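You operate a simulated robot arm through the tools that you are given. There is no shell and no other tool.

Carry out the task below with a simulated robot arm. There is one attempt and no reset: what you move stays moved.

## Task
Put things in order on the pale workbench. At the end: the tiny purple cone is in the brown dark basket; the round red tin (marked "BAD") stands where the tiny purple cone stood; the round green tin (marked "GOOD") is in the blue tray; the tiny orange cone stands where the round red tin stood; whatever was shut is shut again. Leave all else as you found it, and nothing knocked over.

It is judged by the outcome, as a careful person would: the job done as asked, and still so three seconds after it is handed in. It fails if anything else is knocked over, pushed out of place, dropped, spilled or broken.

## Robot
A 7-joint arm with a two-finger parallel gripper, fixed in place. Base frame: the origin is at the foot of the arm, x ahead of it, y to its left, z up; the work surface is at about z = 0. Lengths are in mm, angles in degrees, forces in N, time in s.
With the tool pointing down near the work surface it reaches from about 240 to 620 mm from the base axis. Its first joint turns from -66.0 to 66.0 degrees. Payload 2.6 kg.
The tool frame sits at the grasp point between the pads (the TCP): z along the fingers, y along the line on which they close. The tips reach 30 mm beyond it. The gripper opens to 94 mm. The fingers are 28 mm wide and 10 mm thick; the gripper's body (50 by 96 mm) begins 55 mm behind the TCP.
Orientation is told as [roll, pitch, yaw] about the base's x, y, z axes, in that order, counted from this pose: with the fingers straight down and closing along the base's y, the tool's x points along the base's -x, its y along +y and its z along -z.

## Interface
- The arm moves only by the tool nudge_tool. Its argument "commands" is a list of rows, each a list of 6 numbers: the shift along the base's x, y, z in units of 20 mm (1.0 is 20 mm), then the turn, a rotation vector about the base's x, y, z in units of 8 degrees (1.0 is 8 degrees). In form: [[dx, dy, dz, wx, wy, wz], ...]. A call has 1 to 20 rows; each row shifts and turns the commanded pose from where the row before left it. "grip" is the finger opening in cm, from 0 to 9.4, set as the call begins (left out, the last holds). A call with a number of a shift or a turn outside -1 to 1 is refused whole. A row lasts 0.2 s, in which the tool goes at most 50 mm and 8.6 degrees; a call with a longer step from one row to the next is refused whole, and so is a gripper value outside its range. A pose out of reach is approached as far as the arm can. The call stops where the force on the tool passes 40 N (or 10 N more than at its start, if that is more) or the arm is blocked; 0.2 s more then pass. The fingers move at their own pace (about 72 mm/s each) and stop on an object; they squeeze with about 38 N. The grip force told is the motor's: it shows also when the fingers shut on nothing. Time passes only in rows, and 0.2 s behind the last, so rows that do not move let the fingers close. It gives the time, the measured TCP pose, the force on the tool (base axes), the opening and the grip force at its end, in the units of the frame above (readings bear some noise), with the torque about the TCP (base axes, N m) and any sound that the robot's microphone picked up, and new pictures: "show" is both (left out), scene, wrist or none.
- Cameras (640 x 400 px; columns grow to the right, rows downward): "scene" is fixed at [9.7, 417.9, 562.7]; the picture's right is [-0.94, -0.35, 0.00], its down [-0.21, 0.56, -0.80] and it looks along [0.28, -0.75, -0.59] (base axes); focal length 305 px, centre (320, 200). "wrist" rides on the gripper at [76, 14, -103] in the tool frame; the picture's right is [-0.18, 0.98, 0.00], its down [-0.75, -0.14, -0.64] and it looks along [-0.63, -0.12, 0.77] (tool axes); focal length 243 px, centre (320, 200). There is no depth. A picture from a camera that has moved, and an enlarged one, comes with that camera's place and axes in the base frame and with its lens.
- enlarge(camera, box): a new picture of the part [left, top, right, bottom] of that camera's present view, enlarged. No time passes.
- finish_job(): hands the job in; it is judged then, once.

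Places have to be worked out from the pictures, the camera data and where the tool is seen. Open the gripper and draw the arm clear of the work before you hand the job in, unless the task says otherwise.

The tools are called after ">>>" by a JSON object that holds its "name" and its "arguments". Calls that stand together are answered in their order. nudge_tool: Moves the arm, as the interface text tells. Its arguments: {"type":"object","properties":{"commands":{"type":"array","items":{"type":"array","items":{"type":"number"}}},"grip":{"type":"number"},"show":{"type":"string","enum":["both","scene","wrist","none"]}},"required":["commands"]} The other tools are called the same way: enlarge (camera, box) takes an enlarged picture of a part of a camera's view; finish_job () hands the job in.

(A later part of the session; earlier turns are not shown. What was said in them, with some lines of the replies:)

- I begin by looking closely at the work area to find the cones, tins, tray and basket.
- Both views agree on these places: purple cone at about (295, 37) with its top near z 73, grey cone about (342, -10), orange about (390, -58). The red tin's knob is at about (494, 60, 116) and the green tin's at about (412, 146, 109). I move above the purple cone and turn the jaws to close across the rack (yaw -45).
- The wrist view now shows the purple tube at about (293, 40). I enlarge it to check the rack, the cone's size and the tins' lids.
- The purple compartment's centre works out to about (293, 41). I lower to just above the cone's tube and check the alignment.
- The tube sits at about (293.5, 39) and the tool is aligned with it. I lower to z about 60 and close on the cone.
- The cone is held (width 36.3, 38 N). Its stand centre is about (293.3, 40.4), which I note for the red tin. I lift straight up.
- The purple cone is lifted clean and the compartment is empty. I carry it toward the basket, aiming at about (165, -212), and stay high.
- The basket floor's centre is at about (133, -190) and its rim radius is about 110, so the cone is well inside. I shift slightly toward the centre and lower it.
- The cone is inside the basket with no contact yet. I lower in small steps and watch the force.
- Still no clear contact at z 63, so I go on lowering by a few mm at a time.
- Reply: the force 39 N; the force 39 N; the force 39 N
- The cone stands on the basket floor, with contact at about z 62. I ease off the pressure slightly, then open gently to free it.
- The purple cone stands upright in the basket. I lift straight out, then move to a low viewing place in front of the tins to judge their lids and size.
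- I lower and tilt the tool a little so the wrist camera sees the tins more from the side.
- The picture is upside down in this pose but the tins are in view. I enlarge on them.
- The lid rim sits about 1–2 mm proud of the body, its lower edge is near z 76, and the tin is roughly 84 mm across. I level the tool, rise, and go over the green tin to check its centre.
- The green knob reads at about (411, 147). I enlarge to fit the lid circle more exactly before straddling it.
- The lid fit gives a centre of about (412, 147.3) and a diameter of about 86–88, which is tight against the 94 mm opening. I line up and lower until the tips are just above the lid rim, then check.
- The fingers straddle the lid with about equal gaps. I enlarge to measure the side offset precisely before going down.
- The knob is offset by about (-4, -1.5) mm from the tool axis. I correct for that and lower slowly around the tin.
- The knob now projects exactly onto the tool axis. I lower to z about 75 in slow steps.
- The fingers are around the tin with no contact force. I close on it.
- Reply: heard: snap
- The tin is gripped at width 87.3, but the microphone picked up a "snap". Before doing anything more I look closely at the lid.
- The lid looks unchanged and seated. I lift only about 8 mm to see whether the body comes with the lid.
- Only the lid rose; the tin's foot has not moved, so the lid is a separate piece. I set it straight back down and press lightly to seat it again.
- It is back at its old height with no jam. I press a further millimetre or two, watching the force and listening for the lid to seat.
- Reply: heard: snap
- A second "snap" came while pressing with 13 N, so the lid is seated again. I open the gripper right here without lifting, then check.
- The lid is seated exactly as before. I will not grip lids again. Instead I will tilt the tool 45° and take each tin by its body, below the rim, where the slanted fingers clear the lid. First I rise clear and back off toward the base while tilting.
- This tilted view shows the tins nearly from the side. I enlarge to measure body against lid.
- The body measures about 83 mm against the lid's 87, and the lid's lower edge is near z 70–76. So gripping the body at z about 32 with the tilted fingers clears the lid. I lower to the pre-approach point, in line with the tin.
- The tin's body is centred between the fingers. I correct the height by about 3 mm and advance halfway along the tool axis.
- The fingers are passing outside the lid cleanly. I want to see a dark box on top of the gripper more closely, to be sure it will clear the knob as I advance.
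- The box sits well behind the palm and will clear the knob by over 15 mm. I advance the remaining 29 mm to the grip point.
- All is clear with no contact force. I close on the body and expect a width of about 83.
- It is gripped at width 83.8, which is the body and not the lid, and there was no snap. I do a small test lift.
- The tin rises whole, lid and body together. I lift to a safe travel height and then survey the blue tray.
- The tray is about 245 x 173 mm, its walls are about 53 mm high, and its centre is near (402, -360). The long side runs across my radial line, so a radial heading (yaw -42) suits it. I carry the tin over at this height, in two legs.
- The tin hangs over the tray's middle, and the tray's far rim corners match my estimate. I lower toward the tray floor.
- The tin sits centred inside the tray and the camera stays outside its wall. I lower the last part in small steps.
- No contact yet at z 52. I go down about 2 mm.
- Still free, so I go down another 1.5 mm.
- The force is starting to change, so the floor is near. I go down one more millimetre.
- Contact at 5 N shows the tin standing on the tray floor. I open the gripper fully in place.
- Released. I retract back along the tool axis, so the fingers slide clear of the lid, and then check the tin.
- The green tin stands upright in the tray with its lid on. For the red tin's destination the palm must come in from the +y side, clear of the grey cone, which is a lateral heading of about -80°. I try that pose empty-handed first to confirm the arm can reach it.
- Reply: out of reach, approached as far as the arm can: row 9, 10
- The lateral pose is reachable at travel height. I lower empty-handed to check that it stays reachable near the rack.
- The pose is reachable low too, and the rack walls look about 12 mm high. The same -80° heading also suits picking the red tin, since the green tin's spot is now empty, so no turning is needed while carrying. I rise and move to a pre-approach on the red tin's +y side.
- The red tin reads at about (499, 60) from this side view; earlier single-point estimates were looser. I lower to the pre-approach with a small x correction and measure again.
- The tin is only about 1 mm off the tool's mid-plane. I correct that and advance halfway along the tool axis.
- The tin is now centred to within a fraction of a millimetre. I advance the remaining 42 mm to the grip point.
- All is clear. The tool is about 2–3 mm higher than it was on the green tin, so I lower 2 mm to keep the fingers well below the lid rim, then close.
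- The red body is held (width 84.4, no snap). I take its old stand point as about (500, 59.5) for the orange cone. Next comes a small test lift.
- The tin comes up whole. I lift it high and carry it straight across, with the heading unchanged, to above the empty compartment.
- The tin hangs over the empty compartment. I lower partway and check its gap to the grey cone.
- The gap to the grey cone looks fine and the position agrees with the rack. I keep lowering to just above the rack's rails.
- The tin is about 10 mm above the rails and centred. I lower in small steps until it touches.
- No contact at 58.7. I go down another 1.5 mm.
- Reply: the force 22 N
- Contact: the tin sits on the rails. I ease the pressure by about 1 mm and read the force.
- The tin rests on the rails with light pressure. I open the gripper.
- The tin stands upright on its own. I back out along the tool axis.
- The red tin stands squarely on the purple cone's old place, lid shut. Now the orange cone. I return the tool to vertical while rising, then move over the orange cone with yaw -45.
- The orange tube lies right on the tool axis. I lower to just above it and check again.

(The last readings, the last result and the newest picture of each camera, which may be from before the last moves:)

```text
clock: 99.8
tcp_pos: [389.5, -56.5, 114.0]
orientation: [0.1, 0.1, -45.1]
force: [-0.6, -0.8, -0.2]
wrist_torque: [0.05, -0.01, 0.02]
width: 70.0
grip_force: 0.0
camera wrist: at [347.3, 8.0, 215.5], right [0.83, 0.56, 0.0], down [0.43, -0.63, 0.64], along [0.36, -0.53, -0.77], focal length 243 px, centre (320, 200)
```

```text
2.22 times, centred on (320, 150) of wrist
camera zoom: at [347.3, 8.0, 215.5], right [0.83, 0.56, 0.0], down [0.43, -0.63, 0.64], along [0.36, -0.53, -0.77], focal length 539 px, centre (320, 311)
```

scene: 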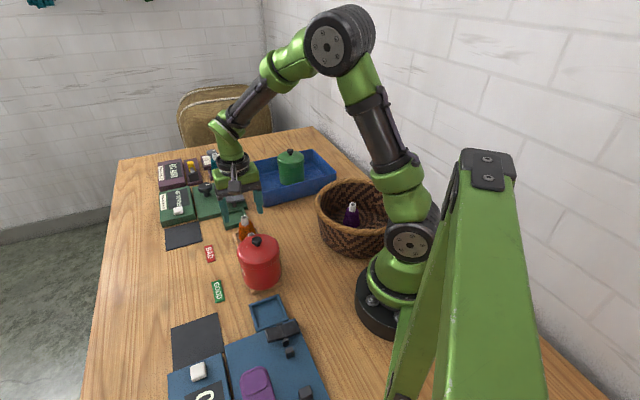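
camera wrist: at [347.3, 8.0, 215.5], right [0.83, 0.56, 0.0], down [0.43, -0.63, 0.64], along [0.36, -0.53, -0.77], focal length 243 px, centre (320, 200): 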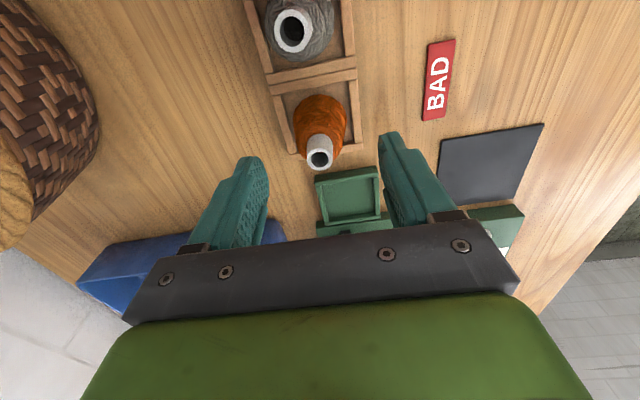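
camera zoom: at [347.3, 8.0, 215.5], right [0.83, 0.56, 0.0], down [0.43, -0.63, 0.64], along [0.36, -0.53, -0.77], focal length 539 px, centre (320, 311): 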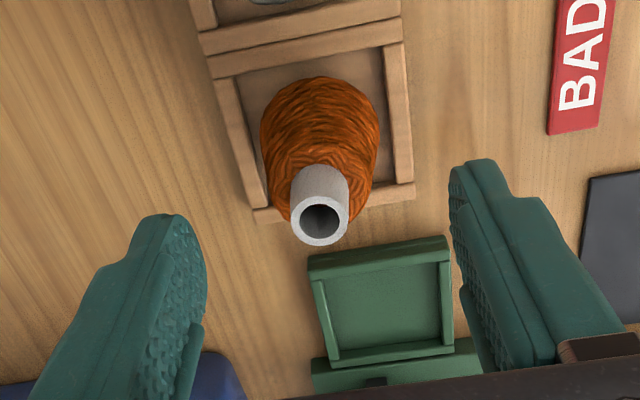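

The tube is about 2–3 mm further along the row than the tool axis. I shift by that, lower to grip height and close.

>>> {"name": "nudge_tool", "arguments": {"commands": [[0.09, -0.09, -0.5, 0, 0, 0], [0, 0, -0.8, 0, 0, 0], [0, 0, -0.8, 0, 0, 0], [0, 0, -0.65, 0, 0, 0], [0, 0, 0, 0, 0, 0]], "grip": 7}}

>>> {"name": "enlarge", "arguments": {"camera": "wrist", "box": [220, 90, 420, 250]}}

```text
clock: 101.0
tcp_pos: [392.9, -58.1, 59.0]
orientation: [0.0, 0.0, -45.1]
force: [0.2, -0.2, -0.1]
wrist_torque: [0.03, -0.01, -0.02]
width: 69.8
grip_force: 0.0
camera wrist: at [348.8, 6.8, 160.7], right [0.83, 0.56, 0.0], down [0.43, -0.63, 0.64], along [0.36, -0.53, -0.77], focal length 243 px, centre (320, 200)
```

scene: 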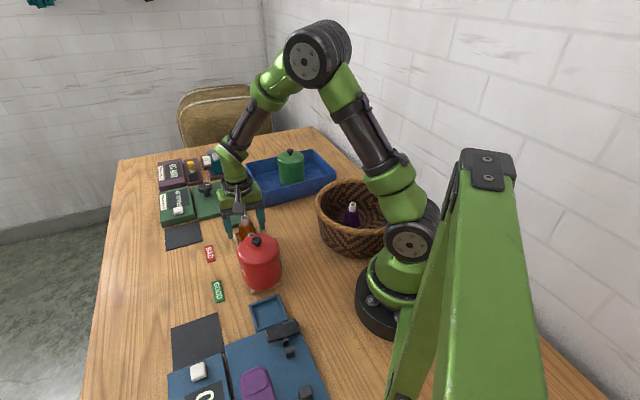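
wrist: 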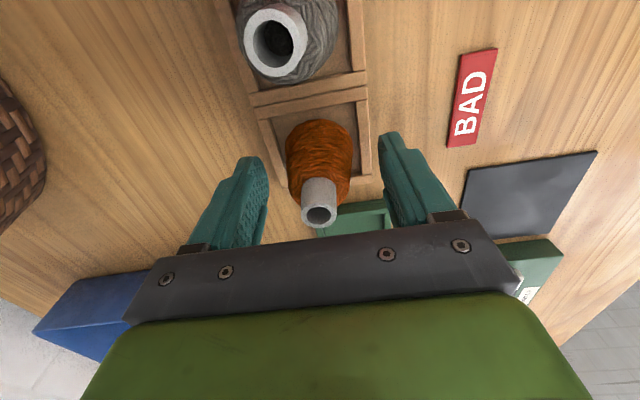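

```text
2.50 times, centred on (320, 170) of wrist
camera zoom: at [348.8, 6.8, 160.7], right [0.83, 0.56, 0.0], down [0.43, -0.63, 0.64], along [0.36, -0.53, -0.77], focal length 606 px, centre (320, 275)
```

zoom: 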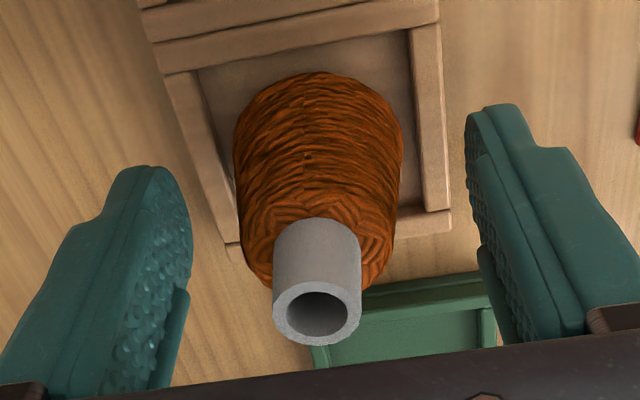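

The cone is between the fingers and centred sideways. I close on it.

>>> {"name": "nudge_tool", "arguments": {"commands": [[0, 0, 0, 0, 0, 0], [0, 0, 0, 0, 0, 0], [0, 0, 0, 0, 0, 0], [0, 0, 0, 0, 0, 0]], "grip": 1, "show": "none"}}

>>> {"name": "nudge_tool", "arguments": {"commands": [[0, 0, 0.4, 0, 0, 0], [0, 0, 0.8, 0, 0, 0], [0, 0, 1, 0, 0, 0], [0, 0, 1, 0, 0, 0], [0, 0, 1, 0, 0, 0], [0, 0, 1, 0, 0, 0], [0, 0, 0.8, 0, 0, 0], [0, 0, 0, 0, 0, 0]]}}

```text
clock: 102.0
tcp_pos: [392.4, -57.9, 59.1]
orientation: [0.0, 0.1, -45.1]
force: [-0.5, -0.4, -0.5]
wrist_torque: [0.03, -0.02, -0.03]
width: 36.8
grip_force: 38.4
```

```text
clock: 103.8
tcp_pos: [390.5, -58.6, 179.0]
orientation: [-0.1, 0.0, -45.1]
force: [-0.5, -0.3, -0.6]
wrist_torque: [-0.02, 0.01, 0.0]
width: 36.9
grip_force: 37.8
camera wrist: at [347.5, 6.3, 281.4], right [0.83, 0.56, 0.0], down [0.43, -0.63, 0.64], along [0.36, -0.53, -0.77], focal length 243 px, centre (320, 200)
```

scene: 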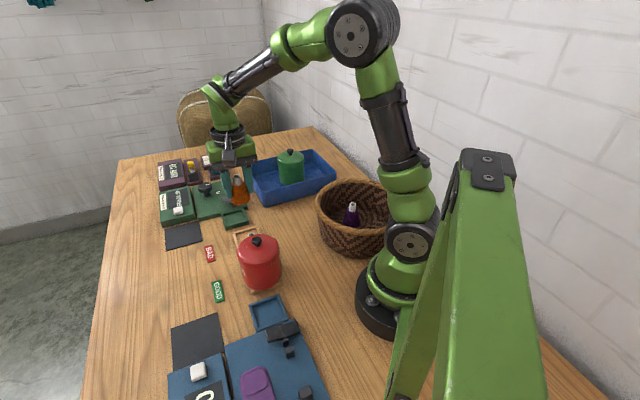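
wrist: 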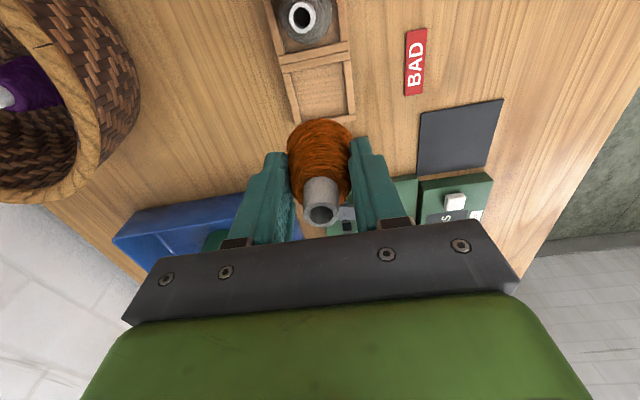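

The orange cone is held (36.8 mm) and lifted clean. I carry it to above the red tin's old stand point at (500, 59.6).

>>> {"name": "nudge_tool", "arguments": {"commands": [[0.677, 0.736, 0, 0, 0, 0], [0.677, 0.736, 0, 0, 0, 0], [0.677, 0.736, 0, 0, 0, 0], [0.677, 0.736, 0, 0, 0, 0], [0.677, 0.736, 0, 0, 0, 0], [0.677, 0.736, 0, 0, 0, 0], [0.677, 0.736, 0, 0, 0, 0], [0.677, 0.736, 0, 0, 0, 0], [0, 0, 0, 0, 0, 0]]}}

```text
clock: 105.8
tcp_pos: [499.4, 60.3, 178.4]
orientation: [0.0, 0.1, -45.0]
force: [0.4, -0.3, -0.8]
wrist_torque: [-0.01, 0.0, 0.0]
width: 36.6
grip_force: 38.0
camera wrist: at [456.6, 123.9, 281.7], right [0.83, 0.56, 0.0], down [0.43, -0.63, 0.64], along [0.36, -0.53, -0.77], focal length 243 px, centre (320, 200)
```

scene: 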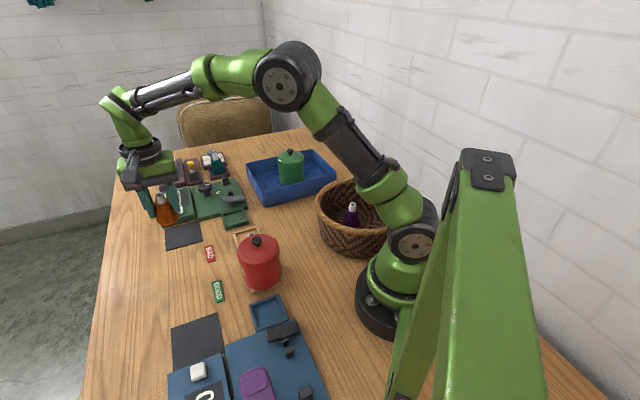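
wrist: 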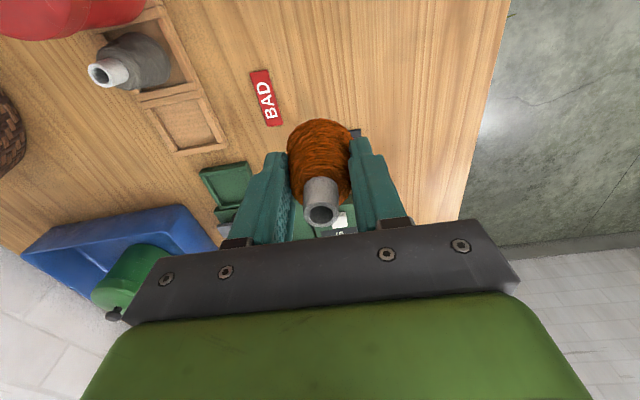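

The place is right and the wood below is bare. I lower to just above the table.

>>> {"name": "nudge_tool", "arguments": {"commands": [[0, 0, -0.8, 0, 0, 0], [0, 0, -1, 0, 0, 0], [0, 0, -1, 0, 0, 0], [0, 0, -1, 0, 0, 0], [0, 0, -1, 0, 0, 0], [0, 0, -0.8, 0, 0, 0], [0, 0, 0, 0, 0, 0]]}}

>>> {"name": "enlarge", "arguments": {"camera": "scene", "box": [120, 180, 250, 290]}}

```text
clock: 107.4
tcp_pos: [500.1, 60.0, 66.9]
orientation: [0.1, 0.1, -45.1]
force: [-1.2, -0.2, -0.4]
wrist_torque: [0.01, 0.03, 0.0]
width: 36.5
grip_force: 38.2
camera wrist: at [457.4, 125.4, 169.1], right [0.83, 0.56, 0.0], down [0.43, -0.63, 0.64], along [0.36, -0.53, -0.77], focal length 243 px, centre (320, 200)
```

scene: 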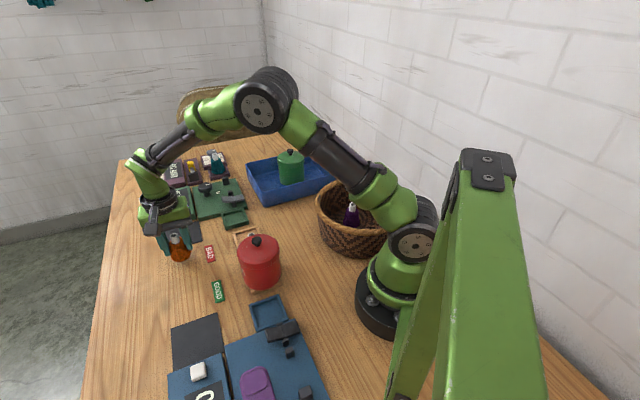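
wrist: 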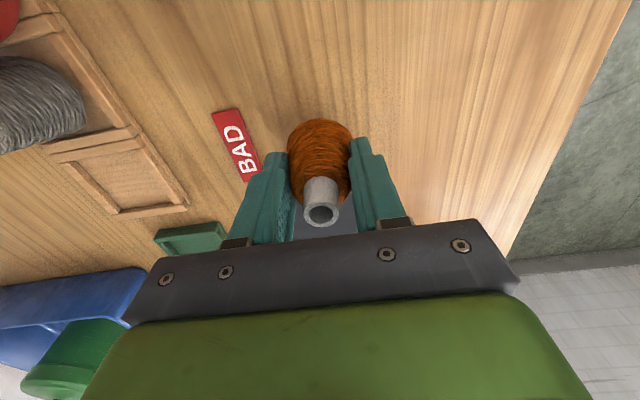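

```text
3.64 times, centred on (185, 235) of scene
camera zoom: at [9.8, 417.9, 562.7], right [-0.94, -0.35, 0.0], down [-0.21, 0.56, -0.8], along [0.28, -0.75, -0.59], focal length 1108 px, centre (811, 73)
```

zoom: 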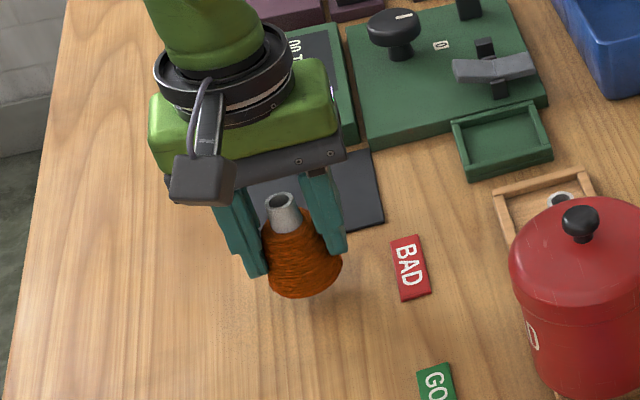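

The cone hangs straight over the spot. I lower the last centimetre in small steps.

>>> {"name": "nudge_tool", "arguments": {"commands": [[0, 0, -0.25, 0, 0, 0], [0, 0, -0.15, 0, 0, 0], [0, 0, 0, 0, 0, 0]], "show": "none"}}

```text
clock: 108.2
tcp_pos: [498.1, 60.8, 59.5]
orientation: [0.0, 0.0, -45.1]
force: [0.0, 0.2, 0.2]
wrist_torque: [0.0, 0.0, 0.0]
width: 37.0
grip_force: 38.7
```

No contact at 59.5. I go down another 2 mm.

>>> {"name": "nudge_tool", "arguments": {"commands": [[0, 0, -0.1, 0, 0, 0], [0, 0, 0, 0, 0, 0]], "show": "none"}}

```text
clock: 108.8
tcp_pos: [500.4, 59.7, 57.9]
orientation: [0.1, 0.0, -45.1]
force: [0.2, 0.1, 0.0]
wrist_torque: [0.0, -0.05, 0.01]
width: 36.4
grip_force: 38.4
```

Still free at 57.9. I go down another 1.6 mm.

>>> {"name": "nudge_tool", "arguments": {"commands": [[0, 0, -0.08, 0, 0, 0], [0, 0, 0, 0, 0, 0]], "show": "none"}}

```text
clock: 109.4
tcp_pos: [500.1, 59.9, 56.0]
orientation: [0.0, 0.0, -45.1]
force: [0.4, 0.3, -0.4]
wrist_torque: [0.0, -0.01, 0.01]
width: 36.6
grip_force: 37.7
```

Still free at 56, so I go down one more millimetre.

>>> {"name": "nudge_tool", "arguments": {"commands": [[0, 0, -0.06, 0, 0, 0], [0, 0, 0, 0, 0, 0]], "show": "none"}}

```text
clock: 110.0
tcp_pos: [500.3, 60.6, 56.0]
orientation: [0.1, -0.1, -45.2]
force: [-0.2, -0.1, -0.2]
wrist_torque: [-0.01, 0.01, 0.0]
width: 36.7
grip_force: 38.0
```

No contact yet. I go down another 1.2 mm.

>>> {"name": "nudge_tool", "arguments": {"commands": [[0, 0, -0.06, 0, 0, 0], [0, 0, 0, 0, 0, 0]], "show": "none"}}

```text
clock: 110.6
tcp_pos: [499.9, 59.7, 54.1]
orientation: [0.0, 0.0, -45.1]
force: [-0.9, -0.2, 0.3]
wrist_torque: [0.03, 0.0, 0.02]
width: 36.6
grip_force: 38.4
```

It must be close now. I go down one more small step.

>>> {"name": "nudge_tool", "arguments": {"commands": [[0, 0, -0.05, 0, 0, 0], [0, 0, 0, 0, 0, 0]], "show": "none"}}

```text
clock: 111.2
tcp_pos: [499.6, 59.3, 52.2]
orientation: [0.0, 0.0, -45.1]
force: [-0.8, -0.9, 2.3]
wrist_torque: [-0.06, 0.02, -0.01]
width: 36.2
grip_force: 38.1
```

A light contact of 2.3 N. I take one half-millimetre more to confirm.

>>> {"name": "nudge_tool", "arguments": {"commands": [[0, 0, -0.03, 0, 0, 0], [0, 0, 0, 0, 0, 0]], "show": "none"}}

```text
clock: 111.8
tcp_pos: [500.6, 60.0, 53.2]
orientation: [0.0, 0.0, -45.1]
force: [-1.1, -0.7, 11.3]
wrist_torque: [-0.08, 0.0, 0.02]
width: 36.4
grip_force: 37.7
```

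The cone stands on the table (11 N). I open the gripper gently and check that it stays upright.

>>> {"name": "nudge_tool", "arguments": {"commands": [[0, 0, 0.02, 0, 0, 0], [0, 0, 0, 0, 0, 0], [0, 0, 0, 0, 0, 0], [0, 0, 0, 0, 0, 0]], "grip": 6.5}}

```text
clock: 112.8
tcp_pos: [499.4, 60.2, 52.1]
orientation: [0.0, 0.0, -45.1]
force: [-0.3, -0.1, -0.2]
wrist_torque: [0.01, -0.01, -0.02]
width: 64.9
grip_force: 0.1
camera wrist: at [456.4, 124.8, 154.7], right [0.83, 0.56, 0.0], down [0.43, -0.63, 0.64], along [0.36, -0.53, -0.77], focal length 243 px, centre (320, 200)
```

scene: 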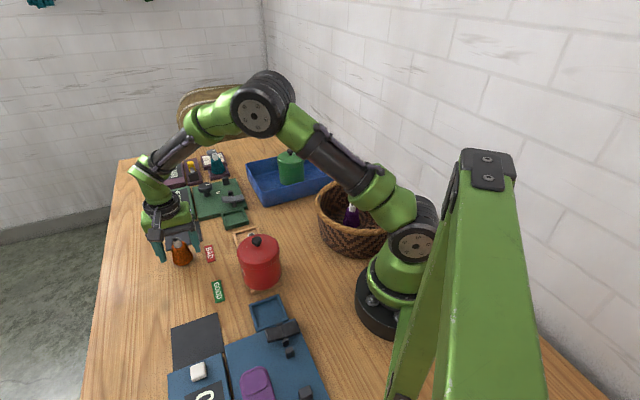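
wrist: 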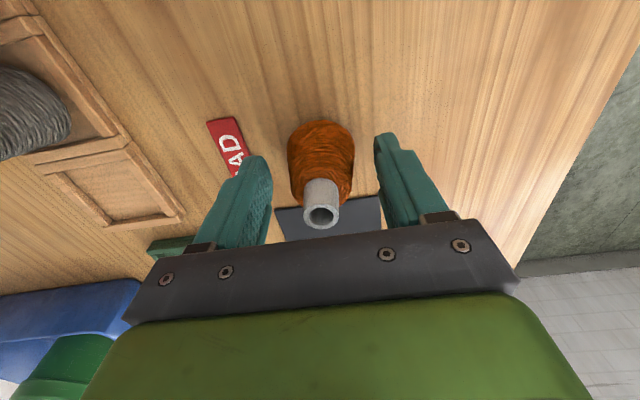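

The orange cone stands free and upright. I lift straight up and clear, then survey everything.

>>> {"name": "nudge_tool", "arguments": {"commands": [[0, 0, 0.4, 0, 0, 0], [0, 0, 0.8, 0, 0, 0], [0, 0, 1, 0, 0, 0], [0, 0, 1, 0, 0, 0], [0, 0, 1, 0, 0, 0], [0, 0, 1, 0, 0, 0], [0, 0, 1, 0, 0, 0], [0, 0, 1, 0, 0, 0], [0, 0, 1, 0, 0, 0]], "grip": 6.5, "show": "none"}}

>>> {"name": "nudge_tool", "arguments": {"commands": [[-0.9, 0.2, 0.8, 0, 0, 0.5], [-0.9, 0.2, 0.8, 0, 0, 0.5], [-0.9, 0.2, 0.8, 0, 0, 0.5], [-0.9, 0.2, 0.8, 0, 0, 0.5], [-0.9, 0.2, 0.8, 0, 0, 0.5], [-0.9, 0.2, 0.8, 0, 0, 0.5], [-0.9, 0.2, 0.8, 0, 0, 0.5], [-0.5, 0.4, 0.8, 0, 0, 0.5], [0, 0.5, 0.5, 0, 0, 0.5], [0, 0.5, 0, 0, 0, 0.5], [0, 0, 0, 0, 0, 0.6], [0, 0, 0, 0, 0, 0]], "grip": 9.4}}

```text
clock: 114.8
tcp_pos: [500.3, 61.4, 216.4]
orientation: [0.0, 0.0, -45.2]
force: [-0.4, 0.1, -0.1]
wrist_torque: [0.01, 0.03, 0.02]
width: 65.0
grip_force: 0.1
```

```text
clock: 117.4
tcp_pos: [362.5, 115.5, 354.1]
orientation: [0.0, 0.0, -0.3]
force: [0.1, -0.4, -0.1]
wrist_torque: [-0.01, 0.03, 0.0]
width: 94.0
grip_force: 0.0
camera wrist: at [287.2, 131.1, 456.1], right [0.19, 0.98, 0.0], down [0.75, -0.14, 0.64], along [0.63, -0.12, -0.77], focal length 243 px, centre (320, 200)
```

scene: 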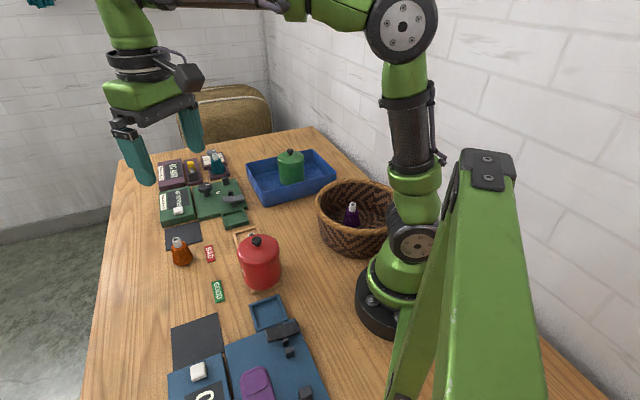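
wrist: 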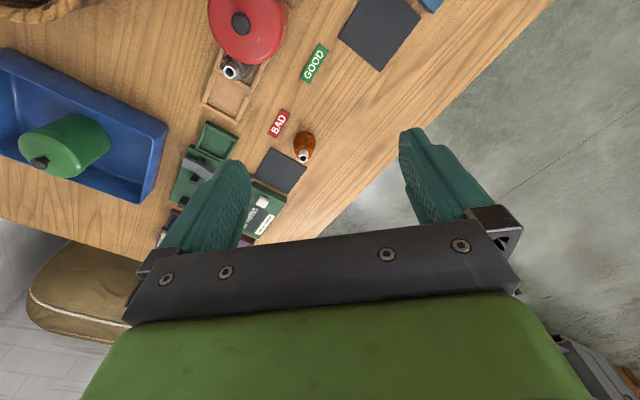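

>>> {"name": "enlarge", "arguments": {"camera": "scene", "box": [140, 200, 300, 310]}}

>>> {"name": "enlarge", "arguments": {"camera": "scene", "box": [230, 130, 410, 260]}}

>>> {"name": "enlarge", "arguments": {"camera": "wrist", "box": [160, 0, 400, 200]}}

>>> {"name": "enlarge", "arguments": {"camera": "wrist", "box": [0, 40, 180, 200]}}

```text
3.64 times, centred on (220, 255) of scene
camera zoom: at [9.7, 417.9, 562.7], right [-0.94, -0.35, 0.0], down [-0.21, 0.56, -0.8], along [0.28, -0.75, -0.59], focal length 1108 px, centre (684, 0)
```

zoom: 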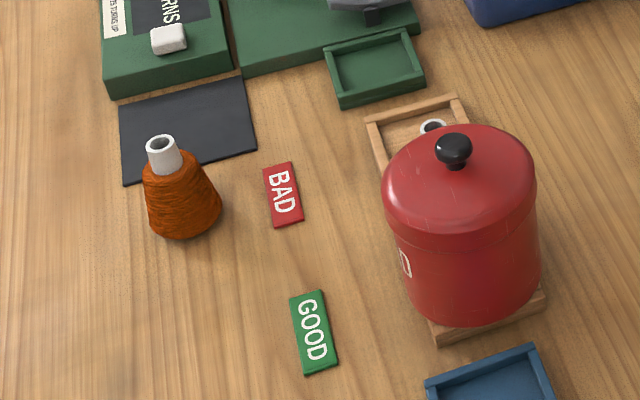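

```text
3.08 times, centred on (320, 195) of scene
camera zoom: at [9.7, 417.9, 562.7], right [-0.94, -0.35, 0.0], down [-0.21, 0.56, -0.8], along [0.28, -0.75, -0.59], focal length 937 px, centre (320, 215)
```

zoom: 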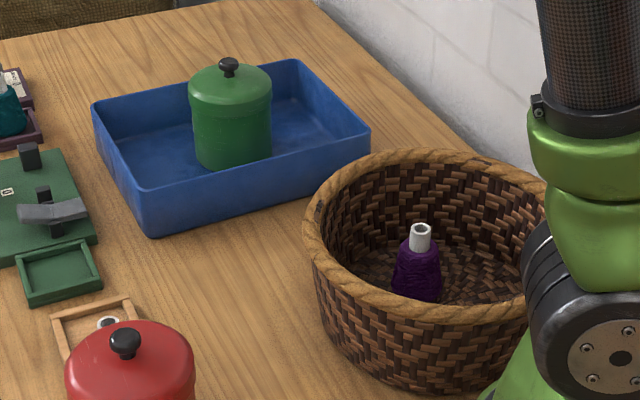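

```text
2.00 times, centred on (280, 100) of wrist
camera zoom: at [287.2, 131.1, 456.1], right [0.19, 0.98, 0.0], down [0.75, -0.14, 0.64], along [0.63, -0.12, -0.77], focal length 485 px, centre (400, 400)
```

zoom: 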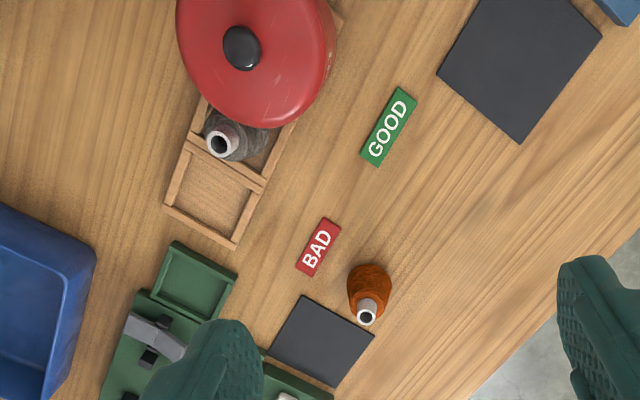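

```text
2.50 times, centred on (90, 120) of wrist
camera zoom: at [287.2, 131.1, 456.1], right [0.19, 0.98, 0.0], down [0.75, -0.14, 0.64], along [0.63, -0.12, -0.77], focal length 606 px, centre (895, 400)
```

zoom: 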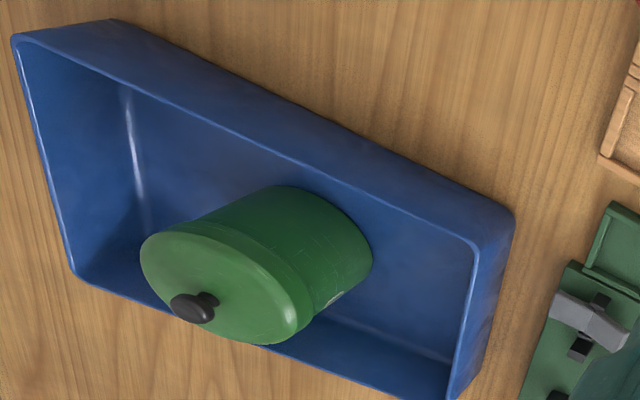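

Everything checks out:
- The purple cone stands upright in the dark basket.
- The red tin stands on the purple cone's compartment with its lid on. The grey cone beside it has not moved.
- The green tin is in the blue tray. Its lid sits as deep as the untouched red one did.
- The orange cone stands on the red tin's old spot.
- The tags, mats and stations look untouched.

The gripper is open and the arm is clear, so I hand the job in.

>>> {"name": "finish_job", "arguments": {}}

```text
The job is handed in.
```

The job is done and handed in, and the last pictures show every item where you asked for it:

- **Purple cone:** it stands upright in the dark brown basket.
- **Red tin ("BAD"):** it stands where the purple cone stood. It is wider than that rack compartment, so it rests on top of the rails, lid shut.
- **Green tin ("GOOD"):** it stands in the blue tray, lid shut.
- **Orange cone:** it stands on the red tin's old spot, placed to within about 2 mm.

**Green lid came off briefly:** my first grip on the green tin caught the lid, which lifted about 8 mm on its own. I set it straight back and pressed until it snapped. In the pictures it sat as deep as the untouched red lid. After that I gripped both tins by the body below the lid.

Nothing was knocked over. The grey cone, tags, mats and stations look as they were.
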